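You operate a simulated robot arm through the tools that you are given. There is no shell and no other tool. Be economical: measure what you need, move in short steps, check, and stop when the job is done.

You are at the controls of a simulated two-armed robot. One attempt, no reset.

Task
Wash the socks on wool at 30; the water is off.
Fine: open the red valve lever, set both dials, press start and wait for End; then dial off and shut the valve again.

It is judged by the outcome, as a careful person would: the job done as asked, and still so three seconds after it is handed in. It fails if anything else is knocked over, pushed out of place, dropped, spilled or broken.

Robot
Two 7-joint arms with fingered hands on one trunk that stands fixed in place. Base frame: the origin is at the foot of the trunk, x ahead of it, y to its left, z up. Units: mm, degrees, N and s.
The left shoulder is at [70, 172, 1488], the right one opposite. With the tool pointing down near the work surface each hand reaches from about 100 to 680 mm from the base axis, measured 20 degrees to its own side. Payload 5 kg a hand.
The tool frame of a hand sits at the grasp point between the pads (the TCP): z along the fingers, y along the line on which they close. The tips reach 43 mm beyond it. Largest opening 144 mm; the body of the gripper starts 50 mm behind the TCP. The gripper is a hand of 5 fingers: y runs from the thumb to the fingers, the wrist lies at [-21, -124, -221] in the tool frame, and closing takes about 1.5 s.
Orientation is that of the tool frame in the base frame, as a unit quaternion [x, y, z, w]. With the fingers straight down and the wrist toward the robot, the tool's x, y and z point along [0, 1, 0], [1, 0, 0] and [0, 0, -1] of the base frame.

Tools
- The arms move only by the tool drive_tool. It takes "left_motion", "right_motion" or both (then of equal length, played together; a hand with none holds still); each is a list of rows, each a list of 6 numbers: the shift along the base's x, y, z in units of 150 mm (1.0 is 150 mm), then the turn, a rotation vector about the base's x, y, z in units of 120 degrees (1.0 is 120 degrees). In form: [[x, y, z, ax, ay, az], ...]. A call has 1 to 8 rows; each row is the pose to reach, as a shift and turn from the pose commanded when the call began. "left_gripper" and "right_gripper" are, for a hand that has rows, the opening, from 0 (shut) to 1 (fully open), set as the call begins (left out, the last holds). A call with a number of a shift or a turn outside -1 to 1 is refused whole. A row lasts 0.2 s, in which the tool goes at most 50 mm and 8.6 degrees; a call with a longer step from one row to the next is refused whole, and so is a gripper value outside its range. A pose out of reach is approached as far as the arm can. The call stops where the force on the tool passes 50 N (or 10 N more than at its start, if that is more) or the arm is blocked; 0.2 s more then pass. Each finger travels about 45 mm/s and halts on what it meets, pressing with about 22 N; the grip force reading is that of the motor and also rises with nothing between the fingers. The clock runs only during rows and for 0.2 s after the last one: add rows that repeat a pose to give the fingers time. The reply holds the time, the measured pose of the TCP, the force on the tool along the base axes, the opening and the grip force, in the units named above and with some noise, with the torque about the TCP (base axes, N m) and any sound that the robot's microphone picked up.
- Cameras (640 x 400 px; columns grow to the right, rows downward): "scene" is now at [132, 12.4, 1708.9]; the picture's right is [0.10, -1.00, 0.00], its down [-0.74, -0.07, -0.67] and it looks along [0.67, 0.06, -0.74] (base axes); focal length 314 px, centre (320, 200). "left" rides on the left gripper at [-86, -108, -168] in its tool frame; the picture's right is [-0.80, -0.28, 0.53], its down [0.54, -0.73, 0.42] and it looks along [0.27, 0.63, 0.73] (tool axes); focal length 275 px, centre (320, 200). "right" rides on the right gripper at [86, -108, -168] in its tool frame; the picture's right is [-0.80, 0.28, -0.53], its down [-0.54, -0.73, 0.42] and it looks along [-0.27, 0.63, 0.73] (tool axes); focal length 275 px, centre (320, 200). There is no depth. A picture from a camera that has moved, and an enlarged one, comes with that camera's place and axes in the base frame and with its lens. The place of the scene camera against the robot may be out by one fixed shift of up to 12 mm in any direction.
- capture(camera): a new picture of that camera. The clock stands still meanwhile.
- slide_trunk(by): slides the trunk up (or, below 0, down) by that many mm; the arms and the scene camera ride with it, the base frame stays. It gives what a move gives, with no picture.
- curl_fingers(index, middle, ring, little, thumb_bend, thumb_turn, hand): sets how far each is bent, from 0 (flat) to 1 (curled in); at 0.3 the hand is open as for a grip, at 0.7 the pads meet at the TCP. One left out holds its place. A second passes; each finger stops where it meets its share of the squeeze, and holds until it gets a number again. A gripper value or a shape takes the hand back. It gives what a move gives, with no picture; readings hold the bend of each and the force on index, middle, ring, little, thumb and palm. thumb_turn goes from beside the hand (0) to across from the fingers (1), as for a grip.
- set_grasp(shape, hand): the hand has 5 fingers and takes this shape, open, in about a second: jaw (thumb against the fingers, like two jaws); tri (thumb and two fingers); tip (a fingertip pinch); poke (one finger out to press); point (the index stretched); flat (the hand flat); cup (the hand cupped); fist (a fist). The gripper value then closes the fingers along that shape, each until it touches; the sizes above hold for jaw. It gives what a move gives, with no picture.
- head_to(pan, tilt): turns the head with the scene camera to pan (to the left, within 86 degrees either way) and tilt (down, from -29 to 69), counted from straight ahead of the robot. It gives what a move gives.
- close_up(camera, box): a new picture of the part [left, top, right, bottom] of that camera's present view, enlarged. The clock stands still meanwhile.
- sign_off(): hands the job in; it is judged then, once.

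Go step by step. Nothing tells you positions but the pictures and the camera data: compare them with the known pose of the tool, close in by small moves and look again before you grip or let go. The budget is 120 turns and 74 pictures, counting those below and the enlarged ones. Unless the task says otherwise, let go and move clear before handing in, and close with one line.

The tools are called after "Request:" by a JSON object that holds its "name" and its "arguments". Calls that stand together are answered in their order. drive_tool: Moves the arms, as the interface text tells. Its arguments: {"type":"object","properties":{"left_motion":{"type":"array"},"left_gripper":{"type":"number"},"right_motion":{"type":"array"},"right_gripper":{"type":"number"}},"required":[]} The other tools are called the same way: slide_trunk (by) slides the trunk up or down; set_grasp (shape, hand) gives the hand a shape; curl_fingers (index, middle, ring, little, thumb_bend, thumb_turn, hand) moves the fingers one by one; head_to (pan, tilt) turns the head that bears the scene camera; capture (camera) takes a picture; close_up (camera, box) takes an enlarged picture of a part of a camera's view; sign_off () hands the job in.

At the start:

```text
time: 0.0
left_eef_pos: [502.4, 330.4, 1134.4]
left_tcp_rot: [0.707, 0.707, 0.0, 0.0]
left_wrist_force: [-0.2, -0.8, 0.4]
left_torque: [0.0, 0.04, 0.0]
left_grip_width: 143.7
left_finger_force: 0.1
left_shape: jaw
left_bend: [0.3, 0.3, 0.3, 0.3, 0.3, 0.98]
left_finger forces: [0.0, 0.0, 0.0, 0.0, 0.1, 0.0]
right_eef_pos: [752.5, -134.9, 1244.1]
right_tcp_rot: [0.708, 0.707, 0.0, 0.0]
right_wrist_force: [0.4, -0.3, -0.3]
right_torque: [0.03, -0.01, 0.0]
right_grip_width: 143.4
right_finger_force: 0.0
right_shape: jaw
right_bend: [0.3, 0.3, 0.3, 0.3, 0.3, 0.98]
right_finger forces: [0.0, 0.1, 0.0, 0.0, 0.0, 0.0]
trunk travel left (down, up): [-586.0, 354.0]
head pan, tilt: [5.5, 47.6]
```

scene: 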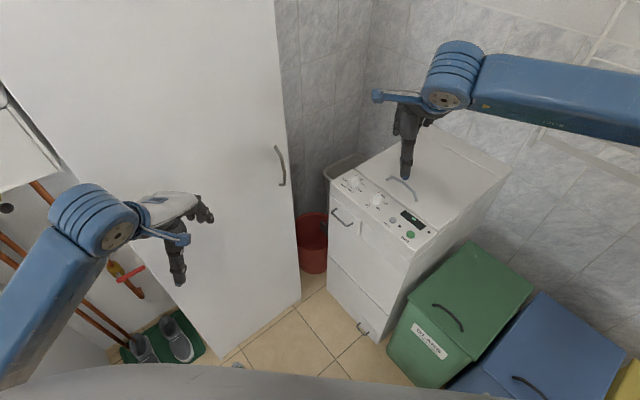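
right: 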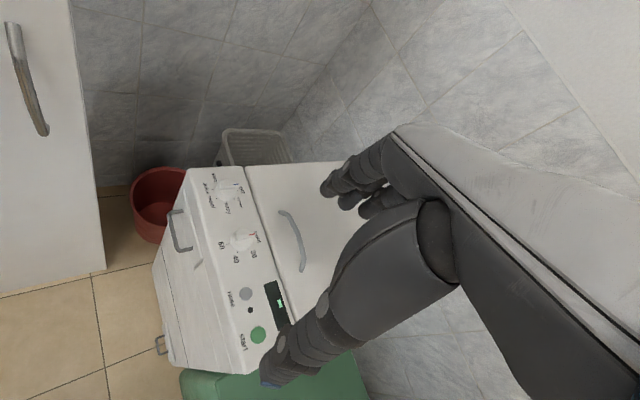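
left: 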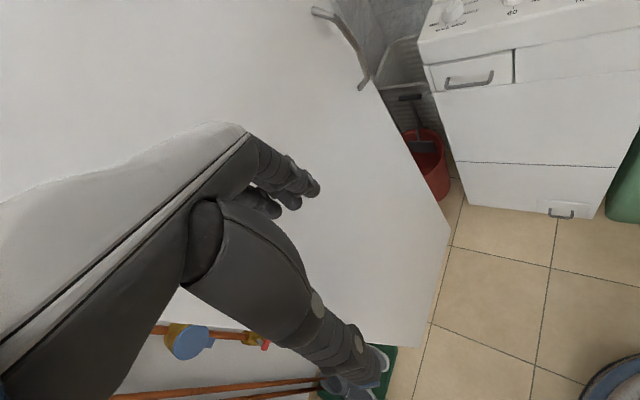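

I see a top-loading washer at right centre with two dials and a green start button, and on the left copper pipes with a red valve lever. I'll look closer at both.

Request:
{"name": "close_up", "arguments": {"camera": "scene", "box": [320, 150, 460, 260]}}

Request:
{"name": "close_up", "arguments": {"camera": "scene", "box": [0, 180, 220, 370]}}

Request:
{"name": "close_up", "arguments": {"camera": "right", "box": [170, 150, 310, 370]}}

Request:
{"name": "head_to", "arguments": {"pan": 45, "tilt": 55}}

```text
3.64 times, centred on (390, 205) of scene
camera zoom: at [132.0, 12.4, 1708.9], right [0.1, -1.0, 0.0], down [-0.74, -0.07, -0.67], along [0.67, 0.06, -0.74], focal length 1143 px, centre (66, 182)
```

zoom: 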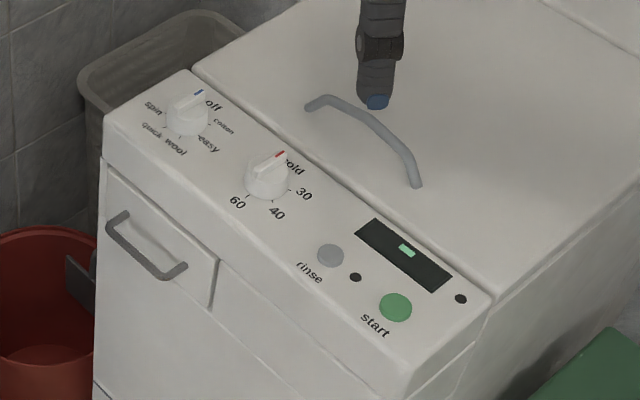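

```text
2.11 times, centred on (110, 275) of scene
camera zoom: at [132.0, 12.4, 1708.9], right [0.1, -1.0, 0.0], down [-0.74, -0.07, -0.67], along [0.67, 0.06, -0.74], focal length 662 px, centre (762, 42)
```

zoom: 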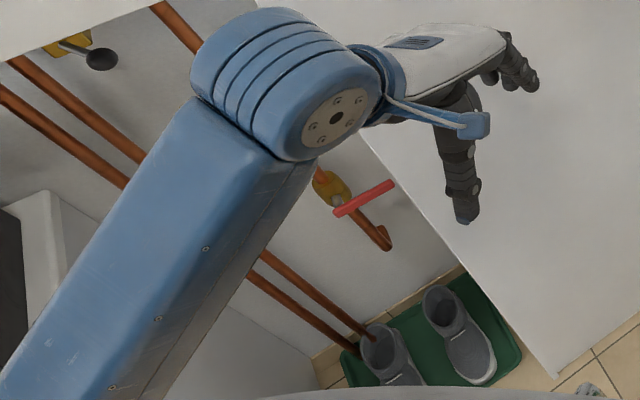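

```text
1.82 times, centred on (240, 260) of right
camera zoom: at [644.5, -48.1, 1411.4], right [0.28, -0.8, 0.53], down [-0.73, -0.54, -0.42], along [0.63, -0.27, -0.73], focal length 500 px, centre (466, 91)
```

zoom: 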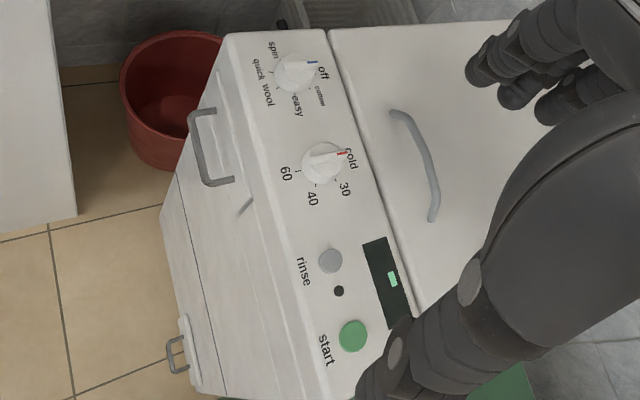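

```text
time: 1.1
left_eef_pos: [502.9, 330.1, 1132.2]
left_tcp_rot: [0.707, 0.707, 0.0, 0.001]
left_wrist_force: [0.4, -0.4, 1.0]
left_torque: [0.02, -0.03, 0.04]
left_grip_width: 143.4
left_finger_force: 0.0
left_shape: jaw
left_bend: [0.3, 0.3, 0.3, 0.3, 0.3, 0.98]
left_finger forces: [0.0, 0.0, 0.0, 0.1, 0.0, 0.1]
right_eef_pos: [752.1, -134.9, 1244.8]
right_tcp_rot: [0.707, 0.707, 0.0, 0.0]
right_wrist_force: [-0.3, 0.3, -0.5]
right_torque: [0.02, 0.05, 0.06]
right_grip_width: 144.0
right_finger_force: 0.0
right_shape: jaw
right_bend: [0.3, 0.3, 0.3, 0.3, 0.3, 0.98]
right_finger forces: [0.0, 0.1, 0.0, 0.1, 0.0, 0.0]
trunk travel left (down, up): [-586.0, 354.0]
head pan, tilt: [45.0, 55.0]
```

The panel: programme dial is at "off", temperature at "cold". Now view the valve from the turned head.

Request:
{"name": "capture", "arguments": {"camera": "scene"}}

```text
67 pictures are left
camera scene: at [104.2, 55.7, 1699.1], right [0.71, -0.71, 0.0], down [-0.58, -0.58, -0.57], along [0.41, 0.41, -0.82], focal length 314 px, centre (320, 200)
```

scene: 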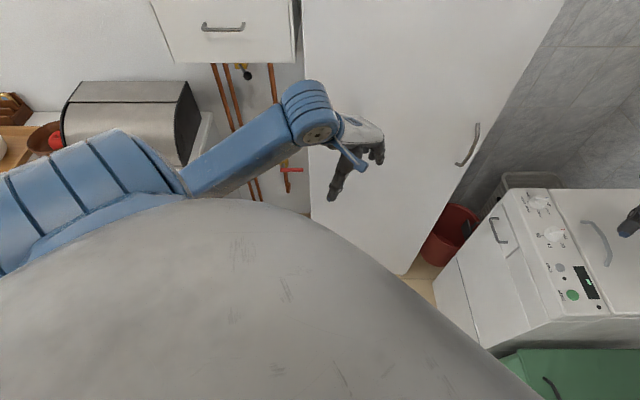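

Request:
{"name": "close_up", "arguments": {"camera": "scene", "box": [200, 50, 350, 210]}}

Request:
{"name": "close_up", "arguments": {"camera": "left", "box": [120, 290, 320, 400]}}

```text
2.50 times, centred on (275, 130) of scene
camera zoom: at [104.2, 55.7, 1699.1], right [0.71, -0.71, 0.0], down [-0.58, -0.58, -0.57], along [0.41, 0.41, -0.82], focal length 786 px, centre (432, 375)
```

zoom: 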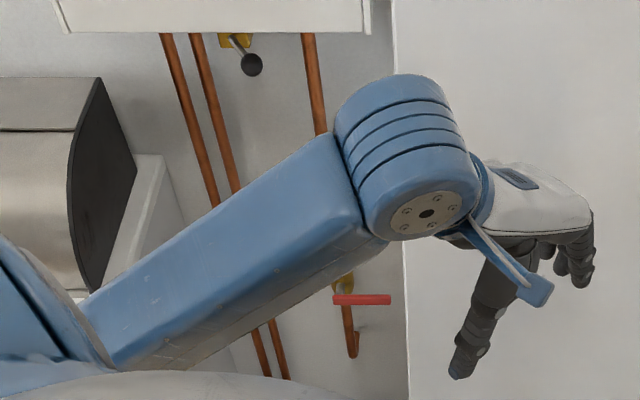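

```text
3.20 times, centred on (220, 345) of left
camera zoom: at [392.7, 243.6, 1301.0], right [-0.28, -0.8, -0.53], down [-0.73, 0.54, -0.42], along [0.63, 0.27, -0.73], focal length 881 px, centre (640, -264)
```

zoom: 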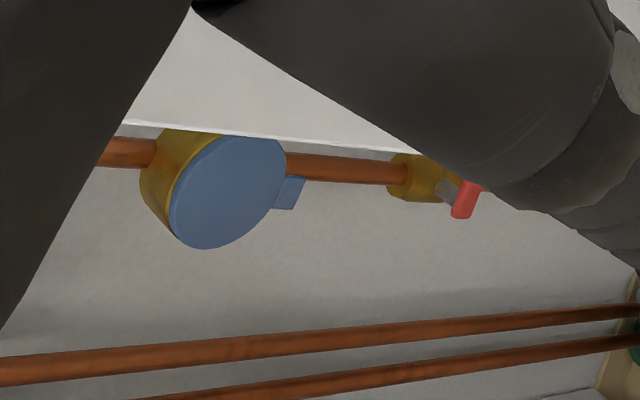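

The room is turned about 48° to the robot: the lever seems to be near (635..705, 845..765, 612), in an alcove left of the tall cabinet, and the washer panel lies near (960,-36)…(748,-224) at z≈900. First I move the right hand back clear of the washer and start swinging the left hand toward the alcove.

Request:
{"name": "drive_tool", "arguments": {"right_motion": [[-0.2, 0, 0, 0, 0, 0], [-0.4, 0, 0, 0, 0, 0], [-0.6, 0, 0, 0, 0, 0], [-0.8, 0, 0, 0, 0, 0], [-1, 0, 0, 0, 0, 0], [-1, -0.2, 0, 0, 0, 0]], "left_motion": [[-0.03, 0.17, 0, 0.0595, -0.0228, -0.0228], [-0.07, 0.33, 0, 0.119, -0.0456, -0.0456], [-0.1, 0.5, 0, 0.1785, -0.0684, -0.0684], [-0.13, 0.67, 0, 0.238, -0.0912, -0.0912], [-0.17, 0.83, 0, 0.2975, -0.114, -0.114], [-0.2, 1, 0, 0.357, -0.1368, -0.1368]]}}

```text
time: 2.4
left_eef_pos: [486.6, 459.8, 1120.1]
left_tcp_rot: [0.752, 0.565, 0.312, -0.134]
left_wrist_force: [-31.7, -37.0, 6.4]
left_torque: [0.77, -1.5, -2.9]
left_grip_width: 143.8
left_finger_force: 0.1
left_shape: jaw
left_bend: [0.3, 0.3, 0.3, 0.3, 0.3, 0.97]
left_finger forces: [0.0, 0.1, 34.4, 16.5, 0.0, 0.0]
left hand out of reach, approached as far as the arm can: row 1, 2, 3, 4, 5, 6
right_eef_pos: [600.6, -145.4, 1245.9]
right_tcp_rot: [0.705, 0.709, 0.002, 0.0]
right_wrist_force: [0.8, 0.0, 0.1]
right_torque: [-0.04, 0.03, 0.02]
right_grip_width: 143.9
right_finger_force: 0.1
right_shape: jaw
right_bend: [0.3, 0.3, 0.3, 0.3, 0.3, 0.98]
right_finger forces: [0.0, 0.0, 0.0, 0.1, 0.1, 0.0]
trunk travel left (down, up): [-586.0, 354.0]
head pan, tilt: [45.0, 55.0]
stopped in row 6 (left hand): the force on the tool passed its limit (the readings are from after the stop); the commanded pose is now the measured one
```

The left ring/little fingers have touched something (probably the cabinet front). I back off and look.

Request:
{"name": "drive_tool", "arguments": {"left_motion": [[-0.2, -0.2, 0, 0, 0, 0], [-0.4, -0.4, 0, 0, 0, 0]]}}

Request:
{"name": "capture", "arguments": {"camera": "scene"}}

```text
time: 3.0
left_eef_pos: [472.6, 434.0, 1076.8]
left_tcp_rot: [0.748, 0.569, 0.312, -0.138]
left_wrist_force: [-0.6, -0.3, -0.1]
left_torque: [0.03, 0.0, -0.02]
left_grip_width: 143.6
left_finger_force: 0.0
left_shape: jaw
left_bend: [0.3, 0.3, 0.3, 0.3, 0.3, 0.98]
left_finger forces: [0.0, 0.0, 0.1, 0.0, 0.0, 0.0]
left hand out of reach, approached as far as the arm can: row 1, 2
right_eef_pos: [605.1, -143.1, 1245.6]
right_tcp_rot: [0.707, 0.707, -0.001, 0.001]
right_wrist_force: [0.0, 0.6, 0.1]
right_torque: [0.01, -0.02, -0.02]
right_grip_width: 143.8
right_finger_force: 0.1
right_shape: jaw
right_bend: [0.3, 0.3, 0.3, 0.3, 0.3, 0.98]
right_finger forces: [0.0, 0.0, 0.0, 0.0, 0.0, 0.0]
trunk travel left (down, up): [-586.0, 354.0]
head pan, tilt: [45.0, 55.0]
```

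```text
64 pictures are left
camera scene: at [105.2, 57.1, 1699.1], right [0.71, -0.71, 0.0], down [-0.58, -0.58, -0.57], along [0.4, 0.41, -0.82], focal length 314 px, centre (320, 200)
```

scene: 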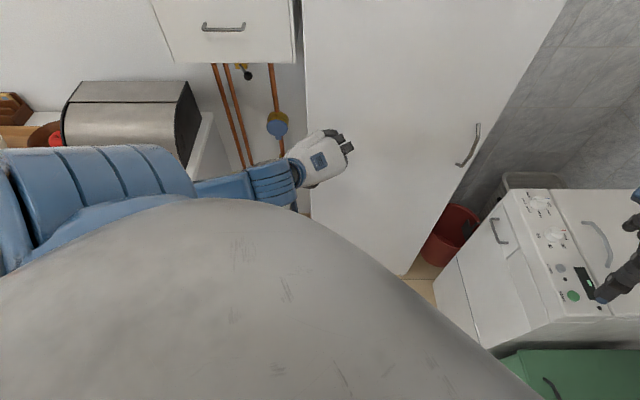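

Nothing is disturbed; the left arm is just cramped at this height. I pull the right hand farther back and bring the left hand back, then lower the trunk.

Request:
{"name": "drive_tool", "arguments": {"right_motion": [[-0.25, 0, 0, 0, 0, 0], [-0.5, 0, 0, 0, 0, 0], [-0.75, 0, 0, 0, 0, 0], [-1, -0.1, 0, 0, 0, 0]], "left_motion": [[-0.1, -0.2, 0, 0, 0, 0], [-0.2, -0.4, 0, 0, 0, 0], [-0.2, -0.5, 0, 0, 0, 0], [-0.2, -0.5, 0, 0, 0, 0]]}}

Request:
{"name": "slide_trunk", "arguments": {"by": -400}}

Request:
{"name": "capture", "arguments": {"camera": "scene"}}

Request:
{"name": "capture", "arguments": {"camera": "left"}}

```text
time: 4.0
left_eef_pos: [462.2, 359.8, 1048.5]
left_tcp_rot: [0.75, 0.567, 0.312, -0.138]
left_wrist_force: [0.3, -0.9, -0.2]
left_torque: [0.03, 0.01, 0.04]
left_grip_width: 143.9
left_finger_force: 0.1
left_shape: jaw
left_bend: [0.3, 0.3, 0.3, 0.3, 0.3, 0.98]
left_finger forces: [0.0, 0.0, 0.0, 0.1, 0.0, 0.1]
left hand out of reach, approached as far as the arm can: row 1, 2, 3, 4
right_eef_pos: [529.3, -139.8, 1240.7]
right_tcp_rot: [0.707, 0.707, 0.0, -0.001]
right_wrist_force: [-0.2, 0.5, -0.4]
right_torque: [0.01, 0.04, 0.01]
right_grip_width: 143.8
right_finger_force: 0.3
right_shape: jaw
right_bend: [0.3, 0.3, 0.3, 0.3, 0.3, 0.98]
right_finger forces: [0.1, 0.1, 0.1, 0.0, 0.1, 0.1]
right hand out of reach, approached as far as the arm can: row 3, 4
trunk travel left (down, up): [-586.0, 354.0]
head pan, tilt: [45.0, 55.0]
```

```text
time: 7.8
left_eef_pos: [463.2, 359.5, 648.9]
left_tcp_rot: [0.75, 0.568, 0.312, -0.137]
left_wrist_force: [0.1, 1.0, 0.5]
left_torque: [-0.02, 0.0, 0.0]
left_grip_width: 144.1
left_finger_force: 0.0
left_shape: jaw
left_bend: [0.3, 0.3, 0.3, 0.3, 0.3, 0.98]
left_finger forces: [0.0, 0.1, 0.0, 0.0, 0.0, 0.2]
right_eef_pos: [530.8, -139.8, 842.1]
right_tcp_rot: [0.707, 0.707, 0.0, -0.001]
right_wrist_force: [0.2, 0.0, -0.8]
right_torque: [0.0, -0.01, -0.02]
right_grip_width: 144.1
right_finger_force: 0.1
right_shape: jaw
right_bend: [0.3, 0.3, 0.3, 0.3, 0.3, 0.98]
right_finger forces: [0.1, 0.0, 0.1, 0.0, 0.0, 0.1]
trunk travel left (down, up): [-186.0, 754.0]
head pan, tilt: [45.0, 55.0]
```

```text
63 pictures are left
camera scene: at [103.8, 55.7, 1299.2], right [0.71, -0.71, 0.0], down [-0.58, -0.58, -0.57], along [0.41, 0.41, -0.82], focal length 314 px, centre (320, 200)
```

scene: 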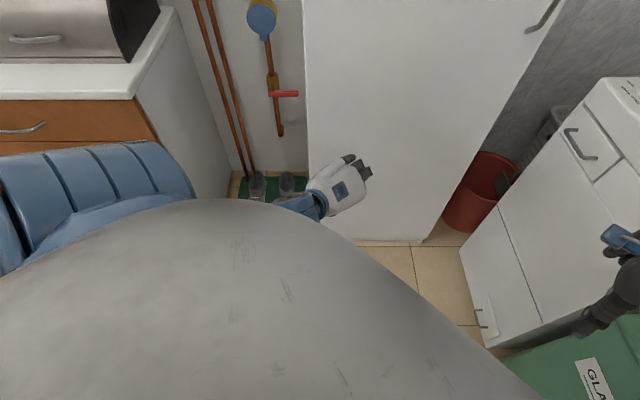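

```text
62 pictures are left
camera left: at [293.3, 232.9, 707.8], right [-0.23, -0.22, -0.95], down [-0.46, 0.88, -0.09], along [0.86, 0.42, -0.3], focal length 275 px, centre (320, 200)
```

left: 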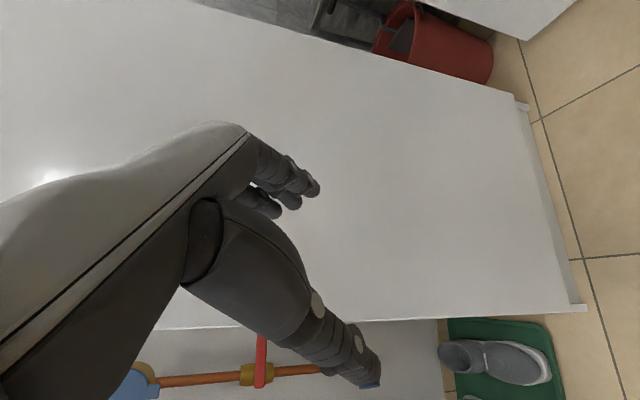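

The valve is now in clear view. I enlarge it to measure.

Request:
{"name": "close_up", "arguments": {"camera": "scene", "box": [210, 0, 350, 150]}}

Request:
{"name": "close_up", "arguments": {"camera": "left", "box": [120, 300, 400, 400]}}

```text
2.67 times, centred on (280, 75) of scene
camera zoom: at [103.8, 55.7, 1299.2], right [0.71, -0.71, 0.0], down [-0.58, -0.58, -0.57], along [0.41, 0.41, -0.82], focal length 838 px, centre (427, 533)
```

zoom: 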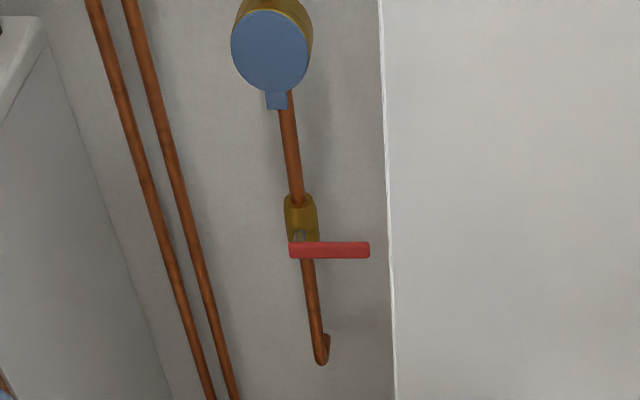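

```text
2.29 times, centred on (260, 350) of left
camera zoom: at [293.3, 232.9, 707.8], right [-0.23, -0.22, -0.95], down [-0.46, 0.88, -0.09], along [0.86, 0.42, -0.3], focal length 629 px, centre (457, -143)
```

zoom: 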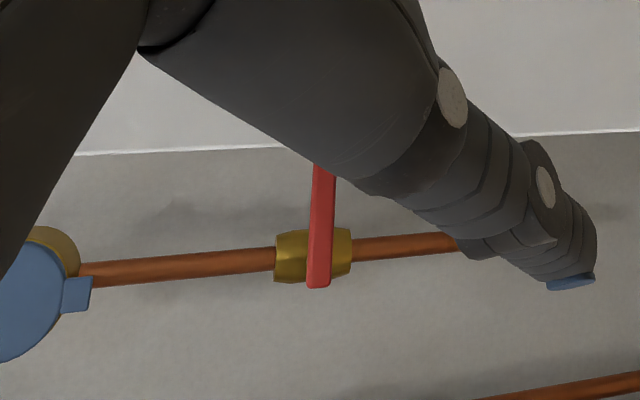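

Triangulated: lever from pivot end (641,844,614) to tip (712,768,615), room turned about 43°, cabinet side just right of the tip. I shape the left hand to "point" and continue turning it toward the wall while moving left.

Request:
{"name": "set_grasp", "arguments": {"hand": "left", "shape": "point"}}

Request:
{"name": "drive_tool", "arguments": {"left_motion": [[-0.06, 0.14, 0, 0.0566, -0.0253, -0.0269], [-0.12, 0.28, 0, 0.1132, -0.0506, -0.0538], [-0.18, 0.42, 0, 0.17, -0.076, -0.08], [-0.24, 0.57, 0, 0.226, -0.101, -0.108], [-0.3, 0.71, 0, 0.283, -0.1265, -0.1345], [-0.36, 0.85, 0, 0.34, -0.152, -0.161], [-0.42, 1, 0, 0.396, -0.177, -0.188], [-0.42, 1, 0, 0.396, -0.177, -0.188]]}}

Request:
{"name": "capture", "arguments": {"camera": "scene"}}

Request:
{"name": "capture", "arguments": {"camera": "left"}}

```text
time: 8.7
left_eef_pos: [461.8, 358.6, 648.6]
left_tcp_rot: [0.749, 0.568, 0.312, -0.137]
left_wrist_force: [-0.6, 0.5, -0.5]
left_torque: [0.0, -0.04, -0.03]
left_grip_width: 136.3
left_finger_force: 0.1
left_shape: point
left_bend: [0.19, 1.0, 1.0, 1.0, 0.98, 0.88]
left_finger forces: [0.1, 0.0, 0.1, 0.0, 0.0, 0.0]
right_eef_pos: [529.1, -139.9, 840.7]
right_tcp_rot: [0.706, 0.708, -0.001, -0.001]
right_wrist_force: [-0.2, -0.7, -0.4]
right_torque: [0.02, 0.02, 0.01]
right_grip_width: 143.7
right_finger_force: 0.0
right_shape: jaw
right_bend: [0.3, 0.3, 0.3, 0.3, 0.3, 0.98]
right_finger forces: [0.0, 0.1, 0.0, 0.0, 0.1, 0.0]
trunk travel left (down, up): [-186.0, 754.0]
head pan, tilt: [45.0, 55.0]
```

```text
time: 10.5
left_eef_pos: [399.0, 509.2, 650.4]
left_tcp_rot: [0.657, 0.257, 0.659, -0.26]
left_wrist_force: [0.1, 0.0, -0.5]
left_torque: [0.02, 0.03, 0.01]
left_grip_width: 0.1
left_finger_force: 0.0
left_shape: point
left_bend: [0.19, 1.0, 1.0, 1.0, 0.98, 0.88]
left_finger forces: [0.0, 0.0, 0.1, 0.0, 0.0, 0.0]
right_eef_pos: [529.6, -140.4, 840.8]
right_tcp_rot: [0.707, 0.708, 0.0, 0.0]
right_wrist_force: [-0.1, -0.1, -0.7]
right_torque: [-0.02, 0.0, -0.01]
right_grip_width: 143.8
right_finger_force: 0.0
right_shape: jaw
right_bend: [0.3, 0.3, 0.3, 0.3, 0.3, 0.98]
right_finger forces: [0.0, 0.1, 0.0, 0.0, 0.0, 0.1]
trunk travel left (down, up): [-186.0, 754.0]
head pan, tilt: [45.0, 55.0]
```

```text
59 pictures are left
camera scene: at [103.7, 56.1, 1299.1], right [0.71, -0.71, 0.0], down [-0.58, -0.58, -0.57], along [0.41, 0.41, -0.82], focal length 314 px, centre (320, 200)
```

scene: 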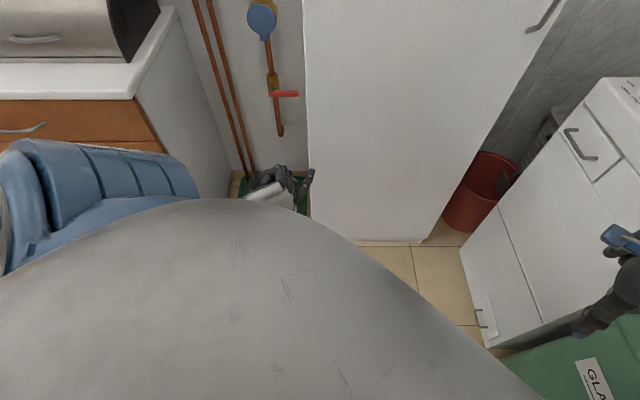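

```text
58 pictures are left
camera left: at [201.2, 475.1, 563.6], right [0.2, 0.57, -0.79], down [-0.19, 0.82, 0.55], along [0.96, 0.04, 0.27], focal length 275 px, centre (320, 200)
```

left: 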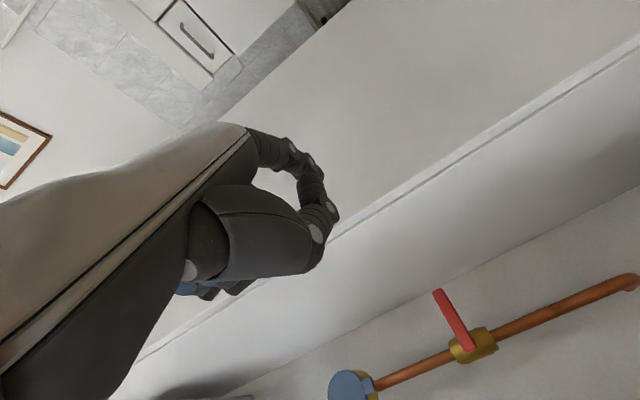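

Request:
{"name": "close_up", "arguments": {"camera": "left", "box": [160, 100, 380, 320]}}

Request:
{"name": "close_up", "arguments": {"camera": "scene", "box": [220, 60, 340, 220]}}

```text
1.82 times, centred on (270, 210) of left
camera zoom: at [201.2, 475.1, 563.6], right [0.2, 0.57, -0.79], down [-0.19, 0.82, 0.55], along [0.96, 0.04, 0.27], focal length 500 px, centre (411, 182)
```

zoom: 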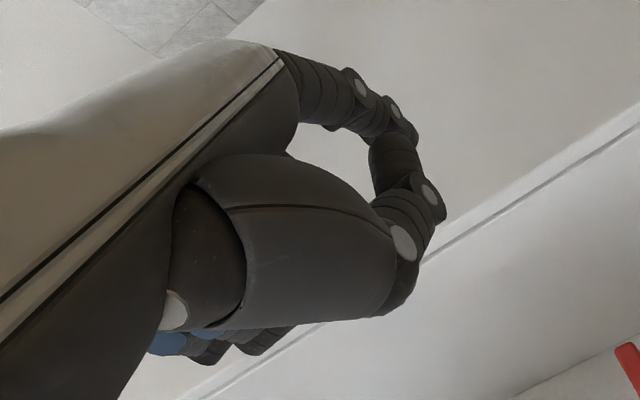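

```text
2.50 times, centred on (280, 140) of scene
camera zoom: at [103.7, 56.1, 1299.1], right [0.71, -0.71, 0.0], down [-0.58, -0.58, -0.57], along [0.41, 0.41, -0.82], focal length 786 px, centre (420, 350)
```

zoom: 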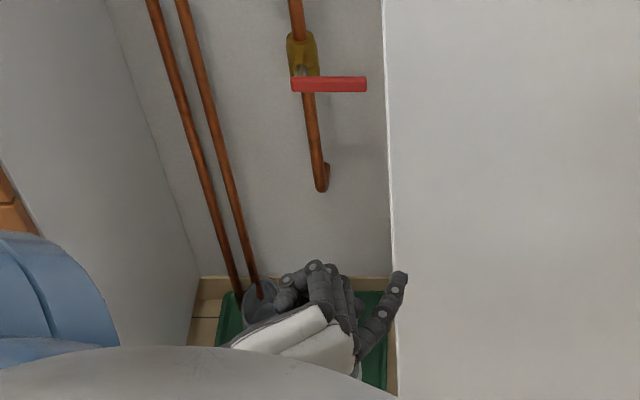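

Orientation reached; the index points about 40° to the right of the wall normal. I yaw the hand so the finger points at the wall and move in below lever height.

Request:
{"name": "drive_tool", "arguments": {"left_motion": [[0.045, 0.1, -0.055, 0, 0, 0.056], [0.09, 0.2, -0.11, 0, 0, 0.111], [0.135, 0.3, -0.165, 0, 0, 0.167], [0.18, 0.4, -0.22, 0, 0, 0.222], [0.225, 0.5, -0.28, 0, 0, 0.278], [0.273, 0.607, -0.333, 0, 0, 0.333], [0.273, 0.607, -0.333, 0, 0, 0.333]]}}

Request:
{"name": "close_up", "arguments": {"camera": "scene", "box": [200, 40, 360, 220]}}

Request:
{"name": "capture", "arguments": {"camera": "left"}}

```text
time: 11.8
left_eef_pos: [454.0, 646.1, 659.2]
left_tcp_rot: [0.53, 0.357, 0.601, -0.48]
left_wrist_force: [2.1, -1.9, 0.2]
left_torque: [0.02, -0.01, 0.17]
left_grip_width: 136.1
left_finger_force: 0.0
left_shape: point
left_bend: [0.19, 1.0, 1.0, 1.0, 0.98, 0.88]
left_finger forces: [0.1, 0.0, 0.0, 0.0, 0.1, 0.0]
left hand out of reach, approached as far as the arm can: row 6
right_eef_pos: [531.7, -141.2, 836.1]
right_tcp_rot: [0.708, 0.706, -0.004, 0.0]
right_wrist_force: [2.2, -3.2, -2.0]
right_torque: [0.28, 0.2, 0.04]
right_grip_width: 143.9
right_finger_force: 0.0
right_shape: jaw
right_bend: [0.3, 0.3, 0.3, 0.3, 0.3, 0.98]
right_finger forces: [0.0, 0.0, 0.1, 0.0, 0.0, 0.0]
trunk travel left (down, up): [-186.0, 754.0]
head pan, tilt: [45.0, 55.0]
stopped in row 6 (left hand): the arm was blocked; the commanded pose is now the measured one
```

```text
2.22 times, centred on (280, 130) of scene
camera zoom: at [107.5, 58.2, 1295.5], right [0.71, -0.71, 0.0], down [-0.58, -0.58, -0.57], along [0.4, 0.4, -0.82], focal length 698 px, centre (409, 356)
```

zoom: 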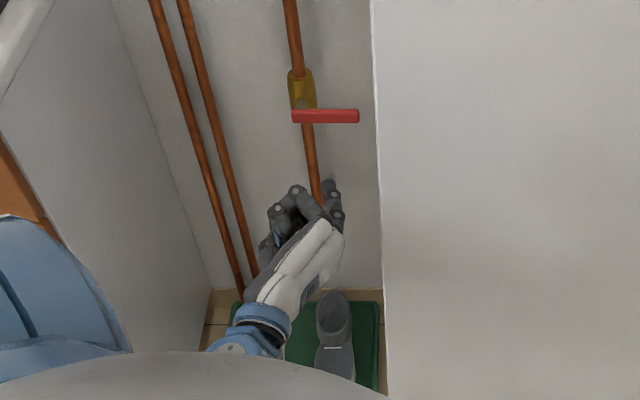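

```text
54 pictures are left
camera left: at [297.4, 536.1, 553.8], right [-0.13, 0.74, -0.66], down [-0.56, 0.5, 0.67], along [0.82, 0.46, 0.35], focal length 275 px, centre (320, 200)
```

left: 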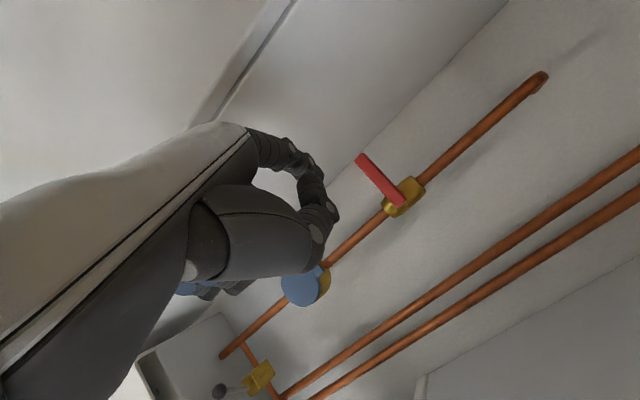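

The arm was blocked at row 6, probably the left elbow against the counter front or trunk. I back off a bit, and look at where the elbow is.

Request:
{"name": "drive_tool", "arguments": {"left_motion": [[-0.1, -0.22, 0, 0, 0, 0], [-0.2, -0.44, 0, 0, 0, 0], [-0.27, -0.66, 0, 0, 0, 0]]}}

Request:
{"name": "head_to", "arguments": {"pan": 80, "tilt": 50}}

Request:
{"name": "capture", "arguments": {"camera": "scene"}}

```text
time: 12.4
left_eef_pos: [462.0, 625.8, 737.5]
left_tcp_rot: [0.49, 0.281, 0.658, -0.498]
left_wrist_force: [0.3, -2.3, 2.3]
left_torque: [-0.2, 0.06, 0.13]
left_grip_width: 136.5
left_finger_force: 0.0
left_shape: point
left_bend: [0.19, 1.0, 1.0, 1.0, 0.98, 0.88]
left_finger forces: [0.1, 0.0, 0.0, 0.1, 0.1, 0.1]
right_eef_pos: [532.0, -144.8, 839.8]
right_tcp_rot: [0.709, 0.705, -0.006, 0.0]
right_wrist_force: [-1.4, -3.2, -0.4]
right_torque: [0.2, -0.05, -0.02]
right_grip_width: 143.6
right_finger_force: 0.2
right_shape: jaw
right_bend: [0.3, 0.3, 0.3, 0.3, 0.3, 0.98]
right_finger forces: [0.0, 0.1, 0.0, 0.0, 0.1, 0.0]
trunk travel left (down, up): [-186.0, 754.0]
head pan, tilt: [45.0, 55.0]
stopped in row 3 (left hand): the arm was blocked; the commanded pose is now the measured one
```

```text
time: 13.4
left_eef_pos: [460.3, 630.8, 729.5]
left_tcp_rot: [0.493, 0.284, 0.653, -0.499]
left_wrist_force: [0.1, -0.1, 0.8]
left_torque: [-0.02, 0.01, 0.01]
left_grip_width: 136.3
left_finger_force: 0.0
left_shape: point
left_bend: [0.19, 1.0, 1.0, 1.0, 0.98, 0.88]
left_finger forces: [0.0, 0.0, 0.0, 0.0, 0.1, 0.1]
right_eef_pos: [532.9, -137.5, 838.5]
right_tcp_rot: [0.708, 0.707, -0.006, 0.001]
right_wrist_force: [0.2, -0.7, -0.3]
right_torque: [-0.01, 0.03, 0.01]
right_grip_width: 143.8
right_finger_force: 0.0
right_shape: jaw
right_bend: [0.3, 0.3, 0.3, 0.3, 0.3, 0.98]
right_finger forces: [0.0, 0.0, 0.0, 0.0, 0.0, 0.0]
trunk travel left (down, up): [-186.0, 754.0]
head pan, tilt: [80.0, 50.0]
```

```text
53 pictures are left
camera scene: at [72.7, 91.5, 1304.4], right [0.98, -0.17, 0.0], down [-0.14, -0.76, -0.63], along [0.11, 0.63, -0.77], focal length 314 px, centre (320, 200)
```

scene: 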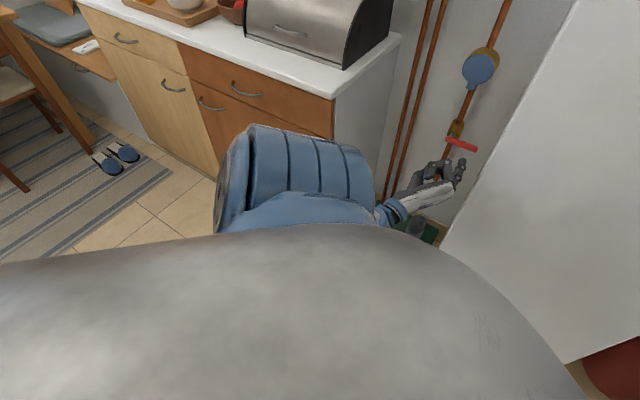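

The arm is folded too tightly against the robot's own trunk at this height. I raise the trunk 200 and then reach down so the arm stretches.

Request:
{"name": "slide_trunk", "arguments": {"by": 200}}

Request:
{"name": "drive_tool", "arguments": {"left_motion": [[-0.1, -0.1, -0.1, 0, 0, 0], [-0.2, -0.2, -0.3, 0, 0, 0], [-0.2, -0.2, -0.5, 0, 0, 0], [-0.2, -0.2, -0.7, 0, 0, 0], [-0.2, -0.2, -0.9, 0, 0, 0]]}}

```text
time: 15.6
left_eef_pos: [455.4, 630.6, 928.6]
left_tcp_rot: [0.494, 0.287, 0.653, -0.498]
left_wrist_force: [0.1, -0.8, 0.1]
left_torque: [-0.03, -0.02, 0.0]
left_grip_width: 136.4
left_finger_force: 0.0
left_shape: point
left_bend: [0.19, 1.0, 1.0, 1.0, 0.98, 0.88]
left_finger forces: [0.0, 0.0, 0.0, 0.0, 0.0, 0.0]
right_eef_pos: [529.9, -134.4, 1043.3]
right_tcp_rot: [0.708, 0.707, -0.004, 0.003]
right_wrist_force: [-0.1, 0.3, -1.0]
right_torque: [0.02, 0.02, 0.0]
right_grip_width: 143.5
right_finger_force: 0.1
right_shape: jaw
right_bend: [0.3, 0.3, 0.3, 0.3, 0.3, 0.98]
right_finger forces: [0.0, 0.0, 0.1, 0.0, 0.1, 0.0]
trunk travel left (down, up): [-386.0, 554.0]
head pan, tilt: [80.0, 50.0]
```

```text
time: 16.3
left_eef_pos: [440.0, 639.4, 934.8]
left_tcp_rot: [0.467, 0.201, 0.687, -0.519]
left_wrist_force: [3.5, -3.4, 0.8]
left_torque: [-0.1, -0.03, 0.34]
left_grip_width: 0.0
left_finger_force: 0.0
left_shape: point
left_bend: [0.19, 1.0, 1.0, 1.0, 0.99, 0.87]
left_finger forces: [0.0, 0.0, 0.0, 0.0, 0.0, 0.0]
right_eef_pos: [527.5, -139.3, 1042.9]
right_tcp_rot: [0.709, 0.705, -0.004, 0.004]
right_wrist_force: [1.8, -4.5, -1.8]
right_torque: [0.39, 0.25, 0.07]
right_grip_width: 144.1
right_finger_force: 0.2
right_shape: jaw
right_bend: [0.3, 0.3, 0.3, 0.3, 0.3, 0.98]
right_finger forces: [0.1, 0.1, 0.1, 0.0, 0.0, 0.0]
trunk travel left (down, up): [-386.0, 554.0]
head pan, tilt: [80.0, 50.0]
stopped in row 3 (left hand): the arm was blocked; the commanded pose is now the measured one
```

Still blocked; I look to understand the arm's configuration.

Request:
{"name": "capture", "arguments": {"camera": "scene"}}

Request:
{"name": "capture", "arguments": {"camera": "right"}}

```text
52 pictures are left
camera scene: at [62.2, 90.9, 1505.3], right [0.98, -0.17, 0.0], down [-0.13, -0.76, -0.64], along [0.11, 0.63, -0.77], focal length 314 px, centre (320, 200)
```

scene: 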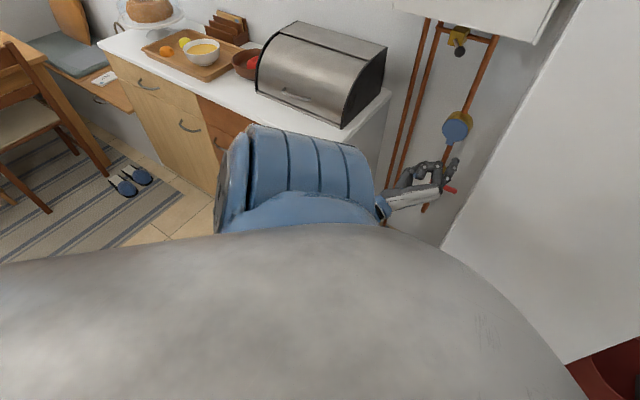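

```text
51 pictures are left
camera right: at [419.6, -50.8, 1208.9], right [0.28, -0.79, 0.54], down [-0.73, -0.54, -0.42], along [0.62, -0.28, -0.73], focal length 275 px, centre (320, 200)
```

right: 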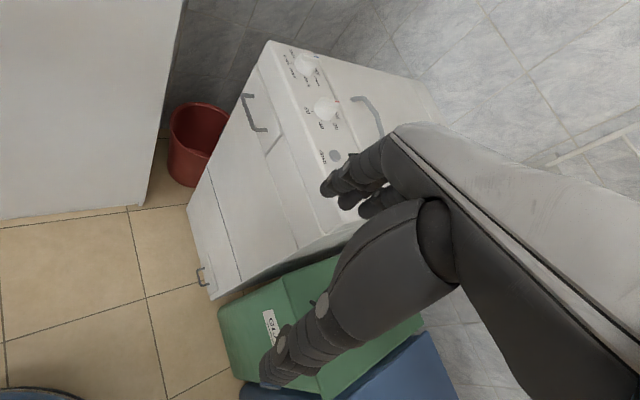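

The palm-left orientation drives the arm against its limits. I'll change to a palm-down pointing pose (index roughly level, aimed ~30° left of ahead), unrolling the wrist in steps.

Request:
{"name": "drive_tool", "arguments": {"left_motion": [[0, -0.05, 0, -0.0656, -0.0254, -0.0049], [0, -0.1, 0, -0.131, -0.051, -0.01], [0, -0.15, 0, -0.197, -0.076, -0.015], [0, -0.2, 0, -0.262, -0.102, -0.02], [0, -0.25, 0, -0.328, -0.127, -0.0245], [0, -0.3, 0, -0.394, -0.152, -0.029], [0, -0.35, 0, -0.459, -0.178, -0.034]]}}

```text
time: 17.9
left_eef_pos: [440.4, 579.6, 932.5]
left_tcp_rot: [0.529, 0.574, 0.599, -0.176]
left_wrist_force: [0.8, 0.0, -0.8]
left_torque: [-0.01, -0.01, -0.01]
left_grip_width: 0.0
left_finger_force: 0.1
left_shape: point
left_bend: [0.19, 1.0, 1.0, 1.0, 0.98, 0.87]
left_finger forces: [0.1, 0.0, 0.0, 0.1, 0.0, 0.0]
right_eef_pos: [528.1, -144.7, 1040.7]
right_tcp_rot: [0.708, 0.706, -0.002, 0.001]
right_wrist_force: [0.0, -0.4, 0.1]
right_torque: [-0.01, -0.02, -0.01]
right_grip_width: 144.1
right_finger_force: 0.1
right_shape: jaw
right_bend: [0.3, 0.3, 0.3, 0.3, 0.3, 0.98]
right_finger forces: [0.0, 0.0, 0.0, 0.0, 0.0, 0.0]
trunk travel left (down, up): [-386.0, 554.0]
head pan, tilt: [80.0, 50.0]
```

Request:
{"name": "drive_tool", "arguments": {"left_motion": [[0, 0, 0, -0.0656, -0.0254, -0.0049], [0, 0, 0, -0.131, -0.051, -0.01], [0, 0, 0, -0.197, -0.076, -0.015], [0, 0, 0, -0.262, -0.102, -0.02], [0, 0, 0, -0.328, -0.127, -0.0245], [0, 0, 0, -0.394, -0.152, -0.029], [0, 0, 0, -0.459, -0.178, -0.034]]}}

Request:
{"name": "head_to", "arguments": {"pan": 45, "tilt": 50}}

Request:
{"name": "capture", "arguments": {"camera": "scene"}}

Request:
{"name": "capture", "arguments": {"camera": "left"}}

```text
time: 19.5
left_eef_pos: [439.6, 580.5, 934.1]
left_tcp_rot: [0.453, 0.788, 0.358, 0.213]
left_wrist_force: [0.2, 0.6, 0.1]
left_torque: [-0.02, -0.01, -0.01]
left_grip_width: 0.0
left_finger_force: 0.0
left_shape: point
left_bend: [0.19, 1.0, 1.0, 1.0, 0.98, 0.87]
left_finger forces: [0.1, 0.0, 0.0, 0.1, 0.0, 0.0]
right_eef_pos: [527.9, -142.7, 1040.3]
right_tcp_rot: [0.709, 0.705, -0.001, 0.0]
right_wrist_force: [0.1, 0.0, 0.0]
right_torque: [0.0, 0.01, -0.03]
right_grip_width: 143.9
right_finger_force: 0.0
right_shape: jaw
right_bend: [0.3, 0.3, 0.3, 0.3, 0.3, 0.98]
right_finger forces: [0.0, 0.1, 0.0, 0.1, 0.1, 0.1]
trunk travel left (down, up): [-386.0, 554.0]
head pan, tilt: [80.0, 50.0]
```

```text
time: 20.5
left_eef_pos: [439.8, 580.8, 932.3]
left_tcp_rot: [0.453, 0.788, 0.359, 0.211]
left_wrist_force: [0.2, 0.5, -0.1]
left_torque: [-0.03, -0.02, 0.01]
left_grip_width: 0.1
left_finger_force: 0.1
left_shape: point
left_bend: [0.19, 1.0, 1.0, 1.0, 0.98, 0.87]
left_finger forces: [0.0, 0.1, 0.1, 0.1, 0.1, 0.0]
right_eef_pos: [530.7, -143.0, 1040.5]
right_tcp_rot: [0.708, 0.706, -0.001, 0.001]
right_wrist_force: [-0.5, 0.0, 0.1]
right_torque: [-0.02, 0.0, -0.01]
right_grip_width: 144.0
right_finger_force: 0.2
right_shape: jaw
right_bend: [0.3, 0.3, 0.3, 0.3, 0.3, 0.98]
right_finger forces: [0.1, 0.1, 0.1, 0.1, 0.0, 0.0]
trunk travel left (down, up): [-386.0, 554.0]
head pan, tilt: [45.0, 50.0]
```

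```text
50 pictures are left
camera scene: at [107.3, 59.3, 1505.6], right [0.71, -0.71, 0.0], down [-0.54, -0.54, -0.64], along [0.45, 0.45, -0.77], focal length 314 px, centre (320, 200)
```

scene: 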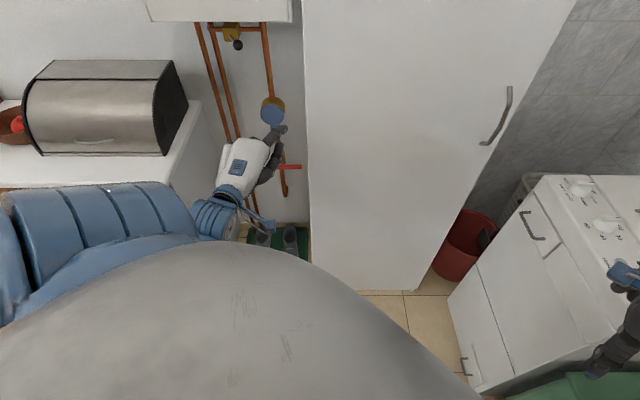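

```text
49 pictures are left
camera left: at [310.6, 406.4, 960.7], right [0.59, -0.58, -0.56], down [-0.4, 0.39, -0.83], along [0.7, 0.71, -0.01], focal length 275 px, centre (320, 200)
```

left: 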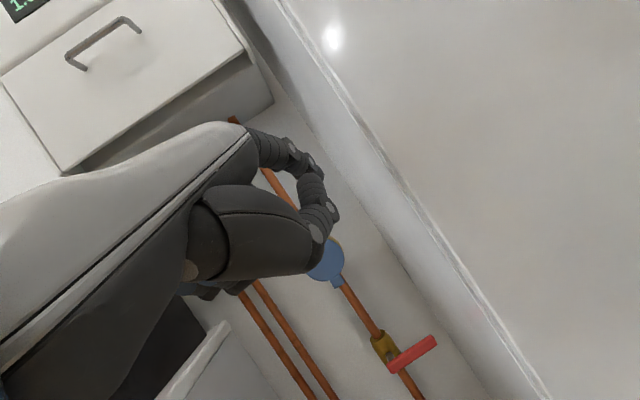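

The palm-down pose is good and the display of the alcove is clear. I lower the trunk 150 and move the hand forward and down toward a spot below the lever, levelling the finger.

Request:
{"name": "slide_trunk", "arguments": {"by": -150}}

Request:
{"name": "drive_tool", "arguments": {"left_motion": [[0.05, 0.05, -0.17, 0.0237, -0.041, 0], [0.15, 0.15, -0.34, 0.0473, -0.082, 0], [0.25, 0.25, -0.5, 0.071, -0.123, 0], [0.35, 0.35, -0.67, 0.071, -0.123, 0], [0.43, 0.43, -0.84, 0.071, -0.123, 0], [0.5, 0.5, -1, 0.071, -0.123, 0]]}}

```text
time: 22.3
left_eef_pos: [439.1, 579.6, 782.1]
left_tcp_rot: [0.453, 0.788, 0.359, 0.213]
left_wrist_force: [-0.3, -0.1, -0.5]
left_torque: [-0.03, -0.01, 0.0]
left_grip_width: 0.1
left_finger_force: 0.1
left_shape: point
left_bend: [0.19, 1.0, 1.0, 1.0, 0.98, 0.87]
left_finger forces: [0.0, 0.1, 0.0, 0.0, 0.1, 0.0]
right_eef_pos: [529.8, -143.3, 891.9]
right_tcp_rot: [0.708, 0.706, -0.002, 0.0]
right_wrist_force: [0.0, 0.6, -0.2]
right_torque: [-0.01, -0.03, 0.01]
right_grip_width: 143.8
right_finger_force: 0.0
right_shape: jaw
right_bend: [0.3, 0.3, 0.3, 0.3, 0.3, 0.98]
right_finger forces: [0.0, 0.0, 0.0, 0.0, 0.0, 0.0]
trunk travel left (down, up): [-236.0, 704.0]
head pan, tilt: [45.0, 50.0]
```

```text
time: 23.7
left_eef_pos: [514.8, 653.4, 629.5]
left_tcp_rot: [0.418, 0.726, 0.471, 0.278]
left_wrist_force: [0.2, 1.3, -0.1]
left_torque: [0.02, -0.01, -0.03]
left_grip_width: 0.0
left_finger_force: 0.0
left_shape: point
left_bend: [0.19, 1.0, 1.0, 1.0, 0.99, 0.87]
left_finger forces: [0.0, 0.1, 0.0, 0.1, 0.1, 0.0]
right_eef_pos: [529.9, -144.1, 891.4]
right_tcp_rot: [0.707, 0.707, -0.001, 0.0]
right_wrist_force: [-0.4, -0.1, -0.3]
right_torque: [-0.01, -0.02, 0.01]
right_grip_width: 143.8
right_finger_force: 0.0
right_shape: jaw
right_bend: [0.3, 0.3, 0.3, 0.3, 0.3, 0.98]
right_finger forces: [0.0, 0.1, 0.1, 0.0, 0.0, 0.0]
trunk travel left (down, up): [-236.0, 704.0]
head pan, tilt: [45.0, 50.0]
```

Request:
{"name": "drive_tool", "arguments": {"left_motion": [[0, 0, -0.25, 0, 0, 0], [0, 0, -0.5, 0, 0, 0], [0, 0, -0.75, 0, 0, 0], [0.1, 0.1, -1, 0, 0, 0], [0.2, 0.2, -1, 0, 0, 0]]}}

Request:
{"name": "close_up", "arguments": {"camera": "scene", "box": [200, 60, 360, 260]}}

Request:
{"name": "capture", "arguments": {"camera": "left"}}

```text
time: 24.9
left_eef_pos: [543.8, 686.8, 480.1]
left_tcp_rot: [0.418, 0.726, 0.471, 0.277]
left_wrist_force: [-0.7, -0.2, -0.8]
left_torque: [-0.01, -0.07, 0.01]
left_grip_width: 136.2
left_finger_force: 0.1
left_shape: point
left_bend: [0.19, 1.0, 1.0, 1.0, 0.99, 0.87]
left_finger forces: [0.1, 0.0, 0.1, 0.0, 0.1, 0.1]
right_eef_pos: [530.6, -143.4, 891.1]
right_tcp_rot: [0.708, 0.706, -0.001, 0.001]
right_wrist_force: [0.0, -0.1, -0.6]
right_torque: [0.02, 0.01, -0.02]
right_grip_width: 144.3
right_finger_force: 0.0
right_shape: jaw
right_bend: [0.3, 0.3, 0.3, 0.3, 0.3, 0.98]
right_finger forces: [0.0, 0.0, 0.0, 0.0, 0.1, 0.1]
trunk travel left (down, up): [-236.0, 704.0]
head pan, tilt: [45.0, 50.0]
```

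```text
2.00 times, centred on (280, 160) of scene
camera zoom: at [107.3, 59.0, 1355.7], right [0.71, -0.71, 0.0], down [-0.54, -0.54, -0.64], along [0.45, 0.45, -0.77], focal length 629 px, centre (400, 280)
```

zoom: 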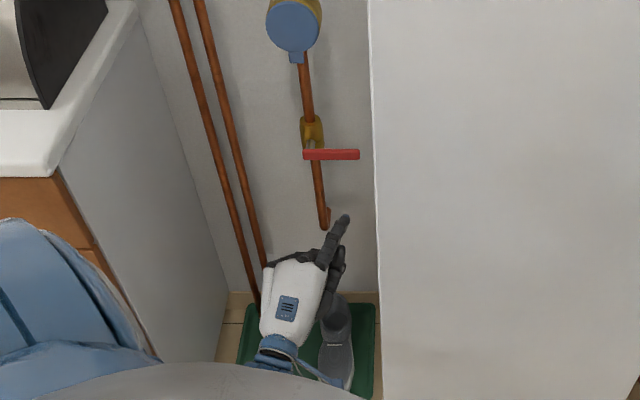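

```text
47 pictures are left
camera left: at [415.6, 510.9, 449.8], right [0.72, -0.51, -0.47], down [-0.18, 0.51, -0.84], along [0.67, 0.69, 0.28], focal length 275 px, centre (320, 200)
```

left: 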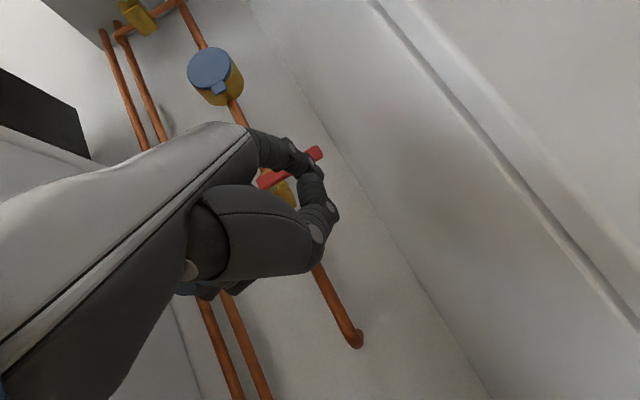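

The fingertip is near (610,700,567), just below and in front of the lever. I advance it under the lever.

Request:
{"name": "drive_tool", "arguments": {"left_motion": [[0.24, 0.2, 0, 0, 0, 0], [0.48, 0.4, 0, 0, 0, 0], [0.7, 0.6, 0, 0, 0, 0]]}}

Request:
{"name": "close_up", "arguments": {"camera": "scene", "box": [200, 60, 360, 260]}}

Request:
{"name": "close_up", "arguments": {"camera": "left", "box": [200, 80, 400, 260]}}

```text
time: 25.7
left_eef_pos: [650.2, 776.4, 480.8]
left_tcp_rot: [0.418, 0.726, 0.47, 0.276]
left_wrist_force: [-0.5, 0.6, -2.3]
left_torque: [0.08, -0.19, 0.03]
left_grip_width: 136.2
left_finger_force: 0.0
left_shape: point
left_bend: [0.19, 1.0, 1.0, 1.0, 0.99, 0.87]
left_finger forces: [0.1, 0.0, 0.0, 0.0, 0.0, 0.1]
right_eef_pos: [531.2, -143.9, 890.8]
right_tcp_rot: [0.708, 0.707, -0.001, -0.001]
right_wrist_force: [1.0, 0.8, -0.2]
right_torque: [-0.04, 0.01, 0.0]
right_grip_width: 144.0
right_finger_force: 0.1
right_shape: jaw
right_bend: [0.3, 0.3, 0.3, 0.3, 0.3, 0.98]
right_finger forces: [0.0, 0.0, 0.0, 0.0, 0.1, 0.0]
trunk travel left (down, up): [-236.0, 704.0]
head pan, tilt: [45.0, 50.0]
```

```text
2.00 times, centred on (280, 160) of scene
camera zoom: at [108.6, 59.7, 1355.5], right [0.71, -0.71, 0.0], down [-0.54, -0.54, -0.64], along [0.45, 0.45, -0.77], focal length 629 px, centre (400, 280)
```

zoom: 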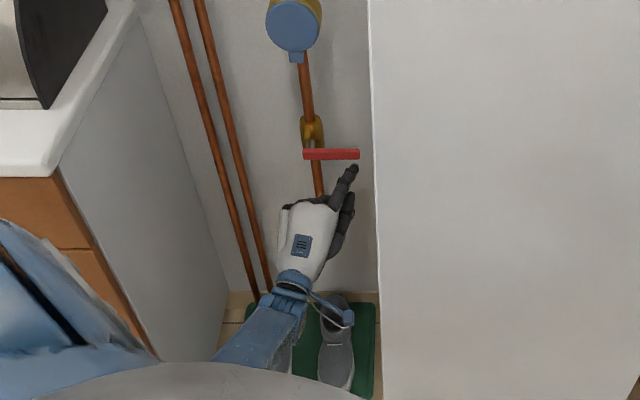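

```text
2.22 times, centred on (300, 170) of left
camera zoom: at [521.8, 602.8, 450.8], right [0.72, -0.51, -0.47], down [-0.19, 0.51, -0.84], along [0.67, 0.69, 0.27], focal length 612 px, centre (364, 267)
```

zoom: 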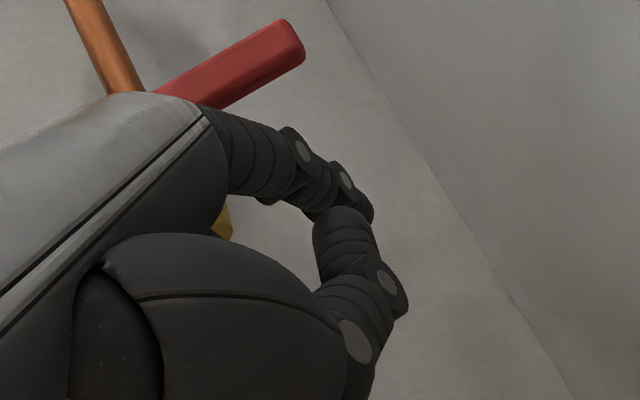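

The tip is directly under the lever's end plane; I go ~28 mm deeper and slightly left, then raise gently until contact.

Request:
{"name": "drive_tool", "arguments": {"left_motion": [[0.08, 0.18, 0, 0, 0, 0], [0.08, 0.18, 0.08, 0, 0, 0], [0.08, 0.18, 0.16, 0, 0, 0], [0.08, 0.18, 0.24, 0, 0, 0], [0.08, 0.18, 0.3, 0, 0, 0]]}}

Request:
{"name": "close_up", "arguments": {"camera": "scene", "box": [230, 60, 350, 210]}}

```text
time: 26.9
left_eef_pos: [662.9, 801.4, 527.0]
left_tcp_rot: [0.418, 0.726, 0.471, 0.277]
left_wrist_force: [3.3, -0.4, -5.8]
left_torque: [0.15, 0.31, 0.05]
left_grip_width: 136.4
left_finger_force: 0.0
left_shape: point
left_bend: [0.21, 1.0, 1.0, 1.0, 0.99, 0.87]
left_finger forces: [6.8, 0.1, 0.1, 0.0, 0.0, 0.1]
right_eef_pos: [530.5, -144.6, 890.7]
right_tcp_rot: [0.708, 0.706, -0.002, 0.0]
right_wrist_force: [0.1, -0.2, 0.3]
right_torque: [0.02, -0.02, 0.01]
right_grip_width: 143.8
right_finger_force: 0.1
right_shape: jaw
right_bend: [0.3, 0.3, 0.3, 0.3, 0.3, 0.98]
right_finger forces: [0.1, 0.0, 0.0, 0.0, 0.0, 0.0]
trunk travel left (down, up): [-236.0, 704.0]
head pan, tilt: [45.0, 50.0]
```

```text
2.67 times, centred on (290, 135) of scene
camera zoom: at [108.2, 59.5, 1355.4], right [0.71, -0.71, 0.0], down [-0.54, -0.54, -0.64], along [0.45, 0.45, -0.77], focal length 838 px, centre (400, 373)
```

zoom: 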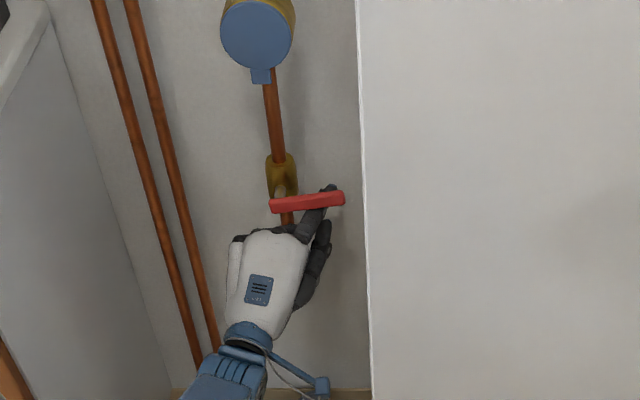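

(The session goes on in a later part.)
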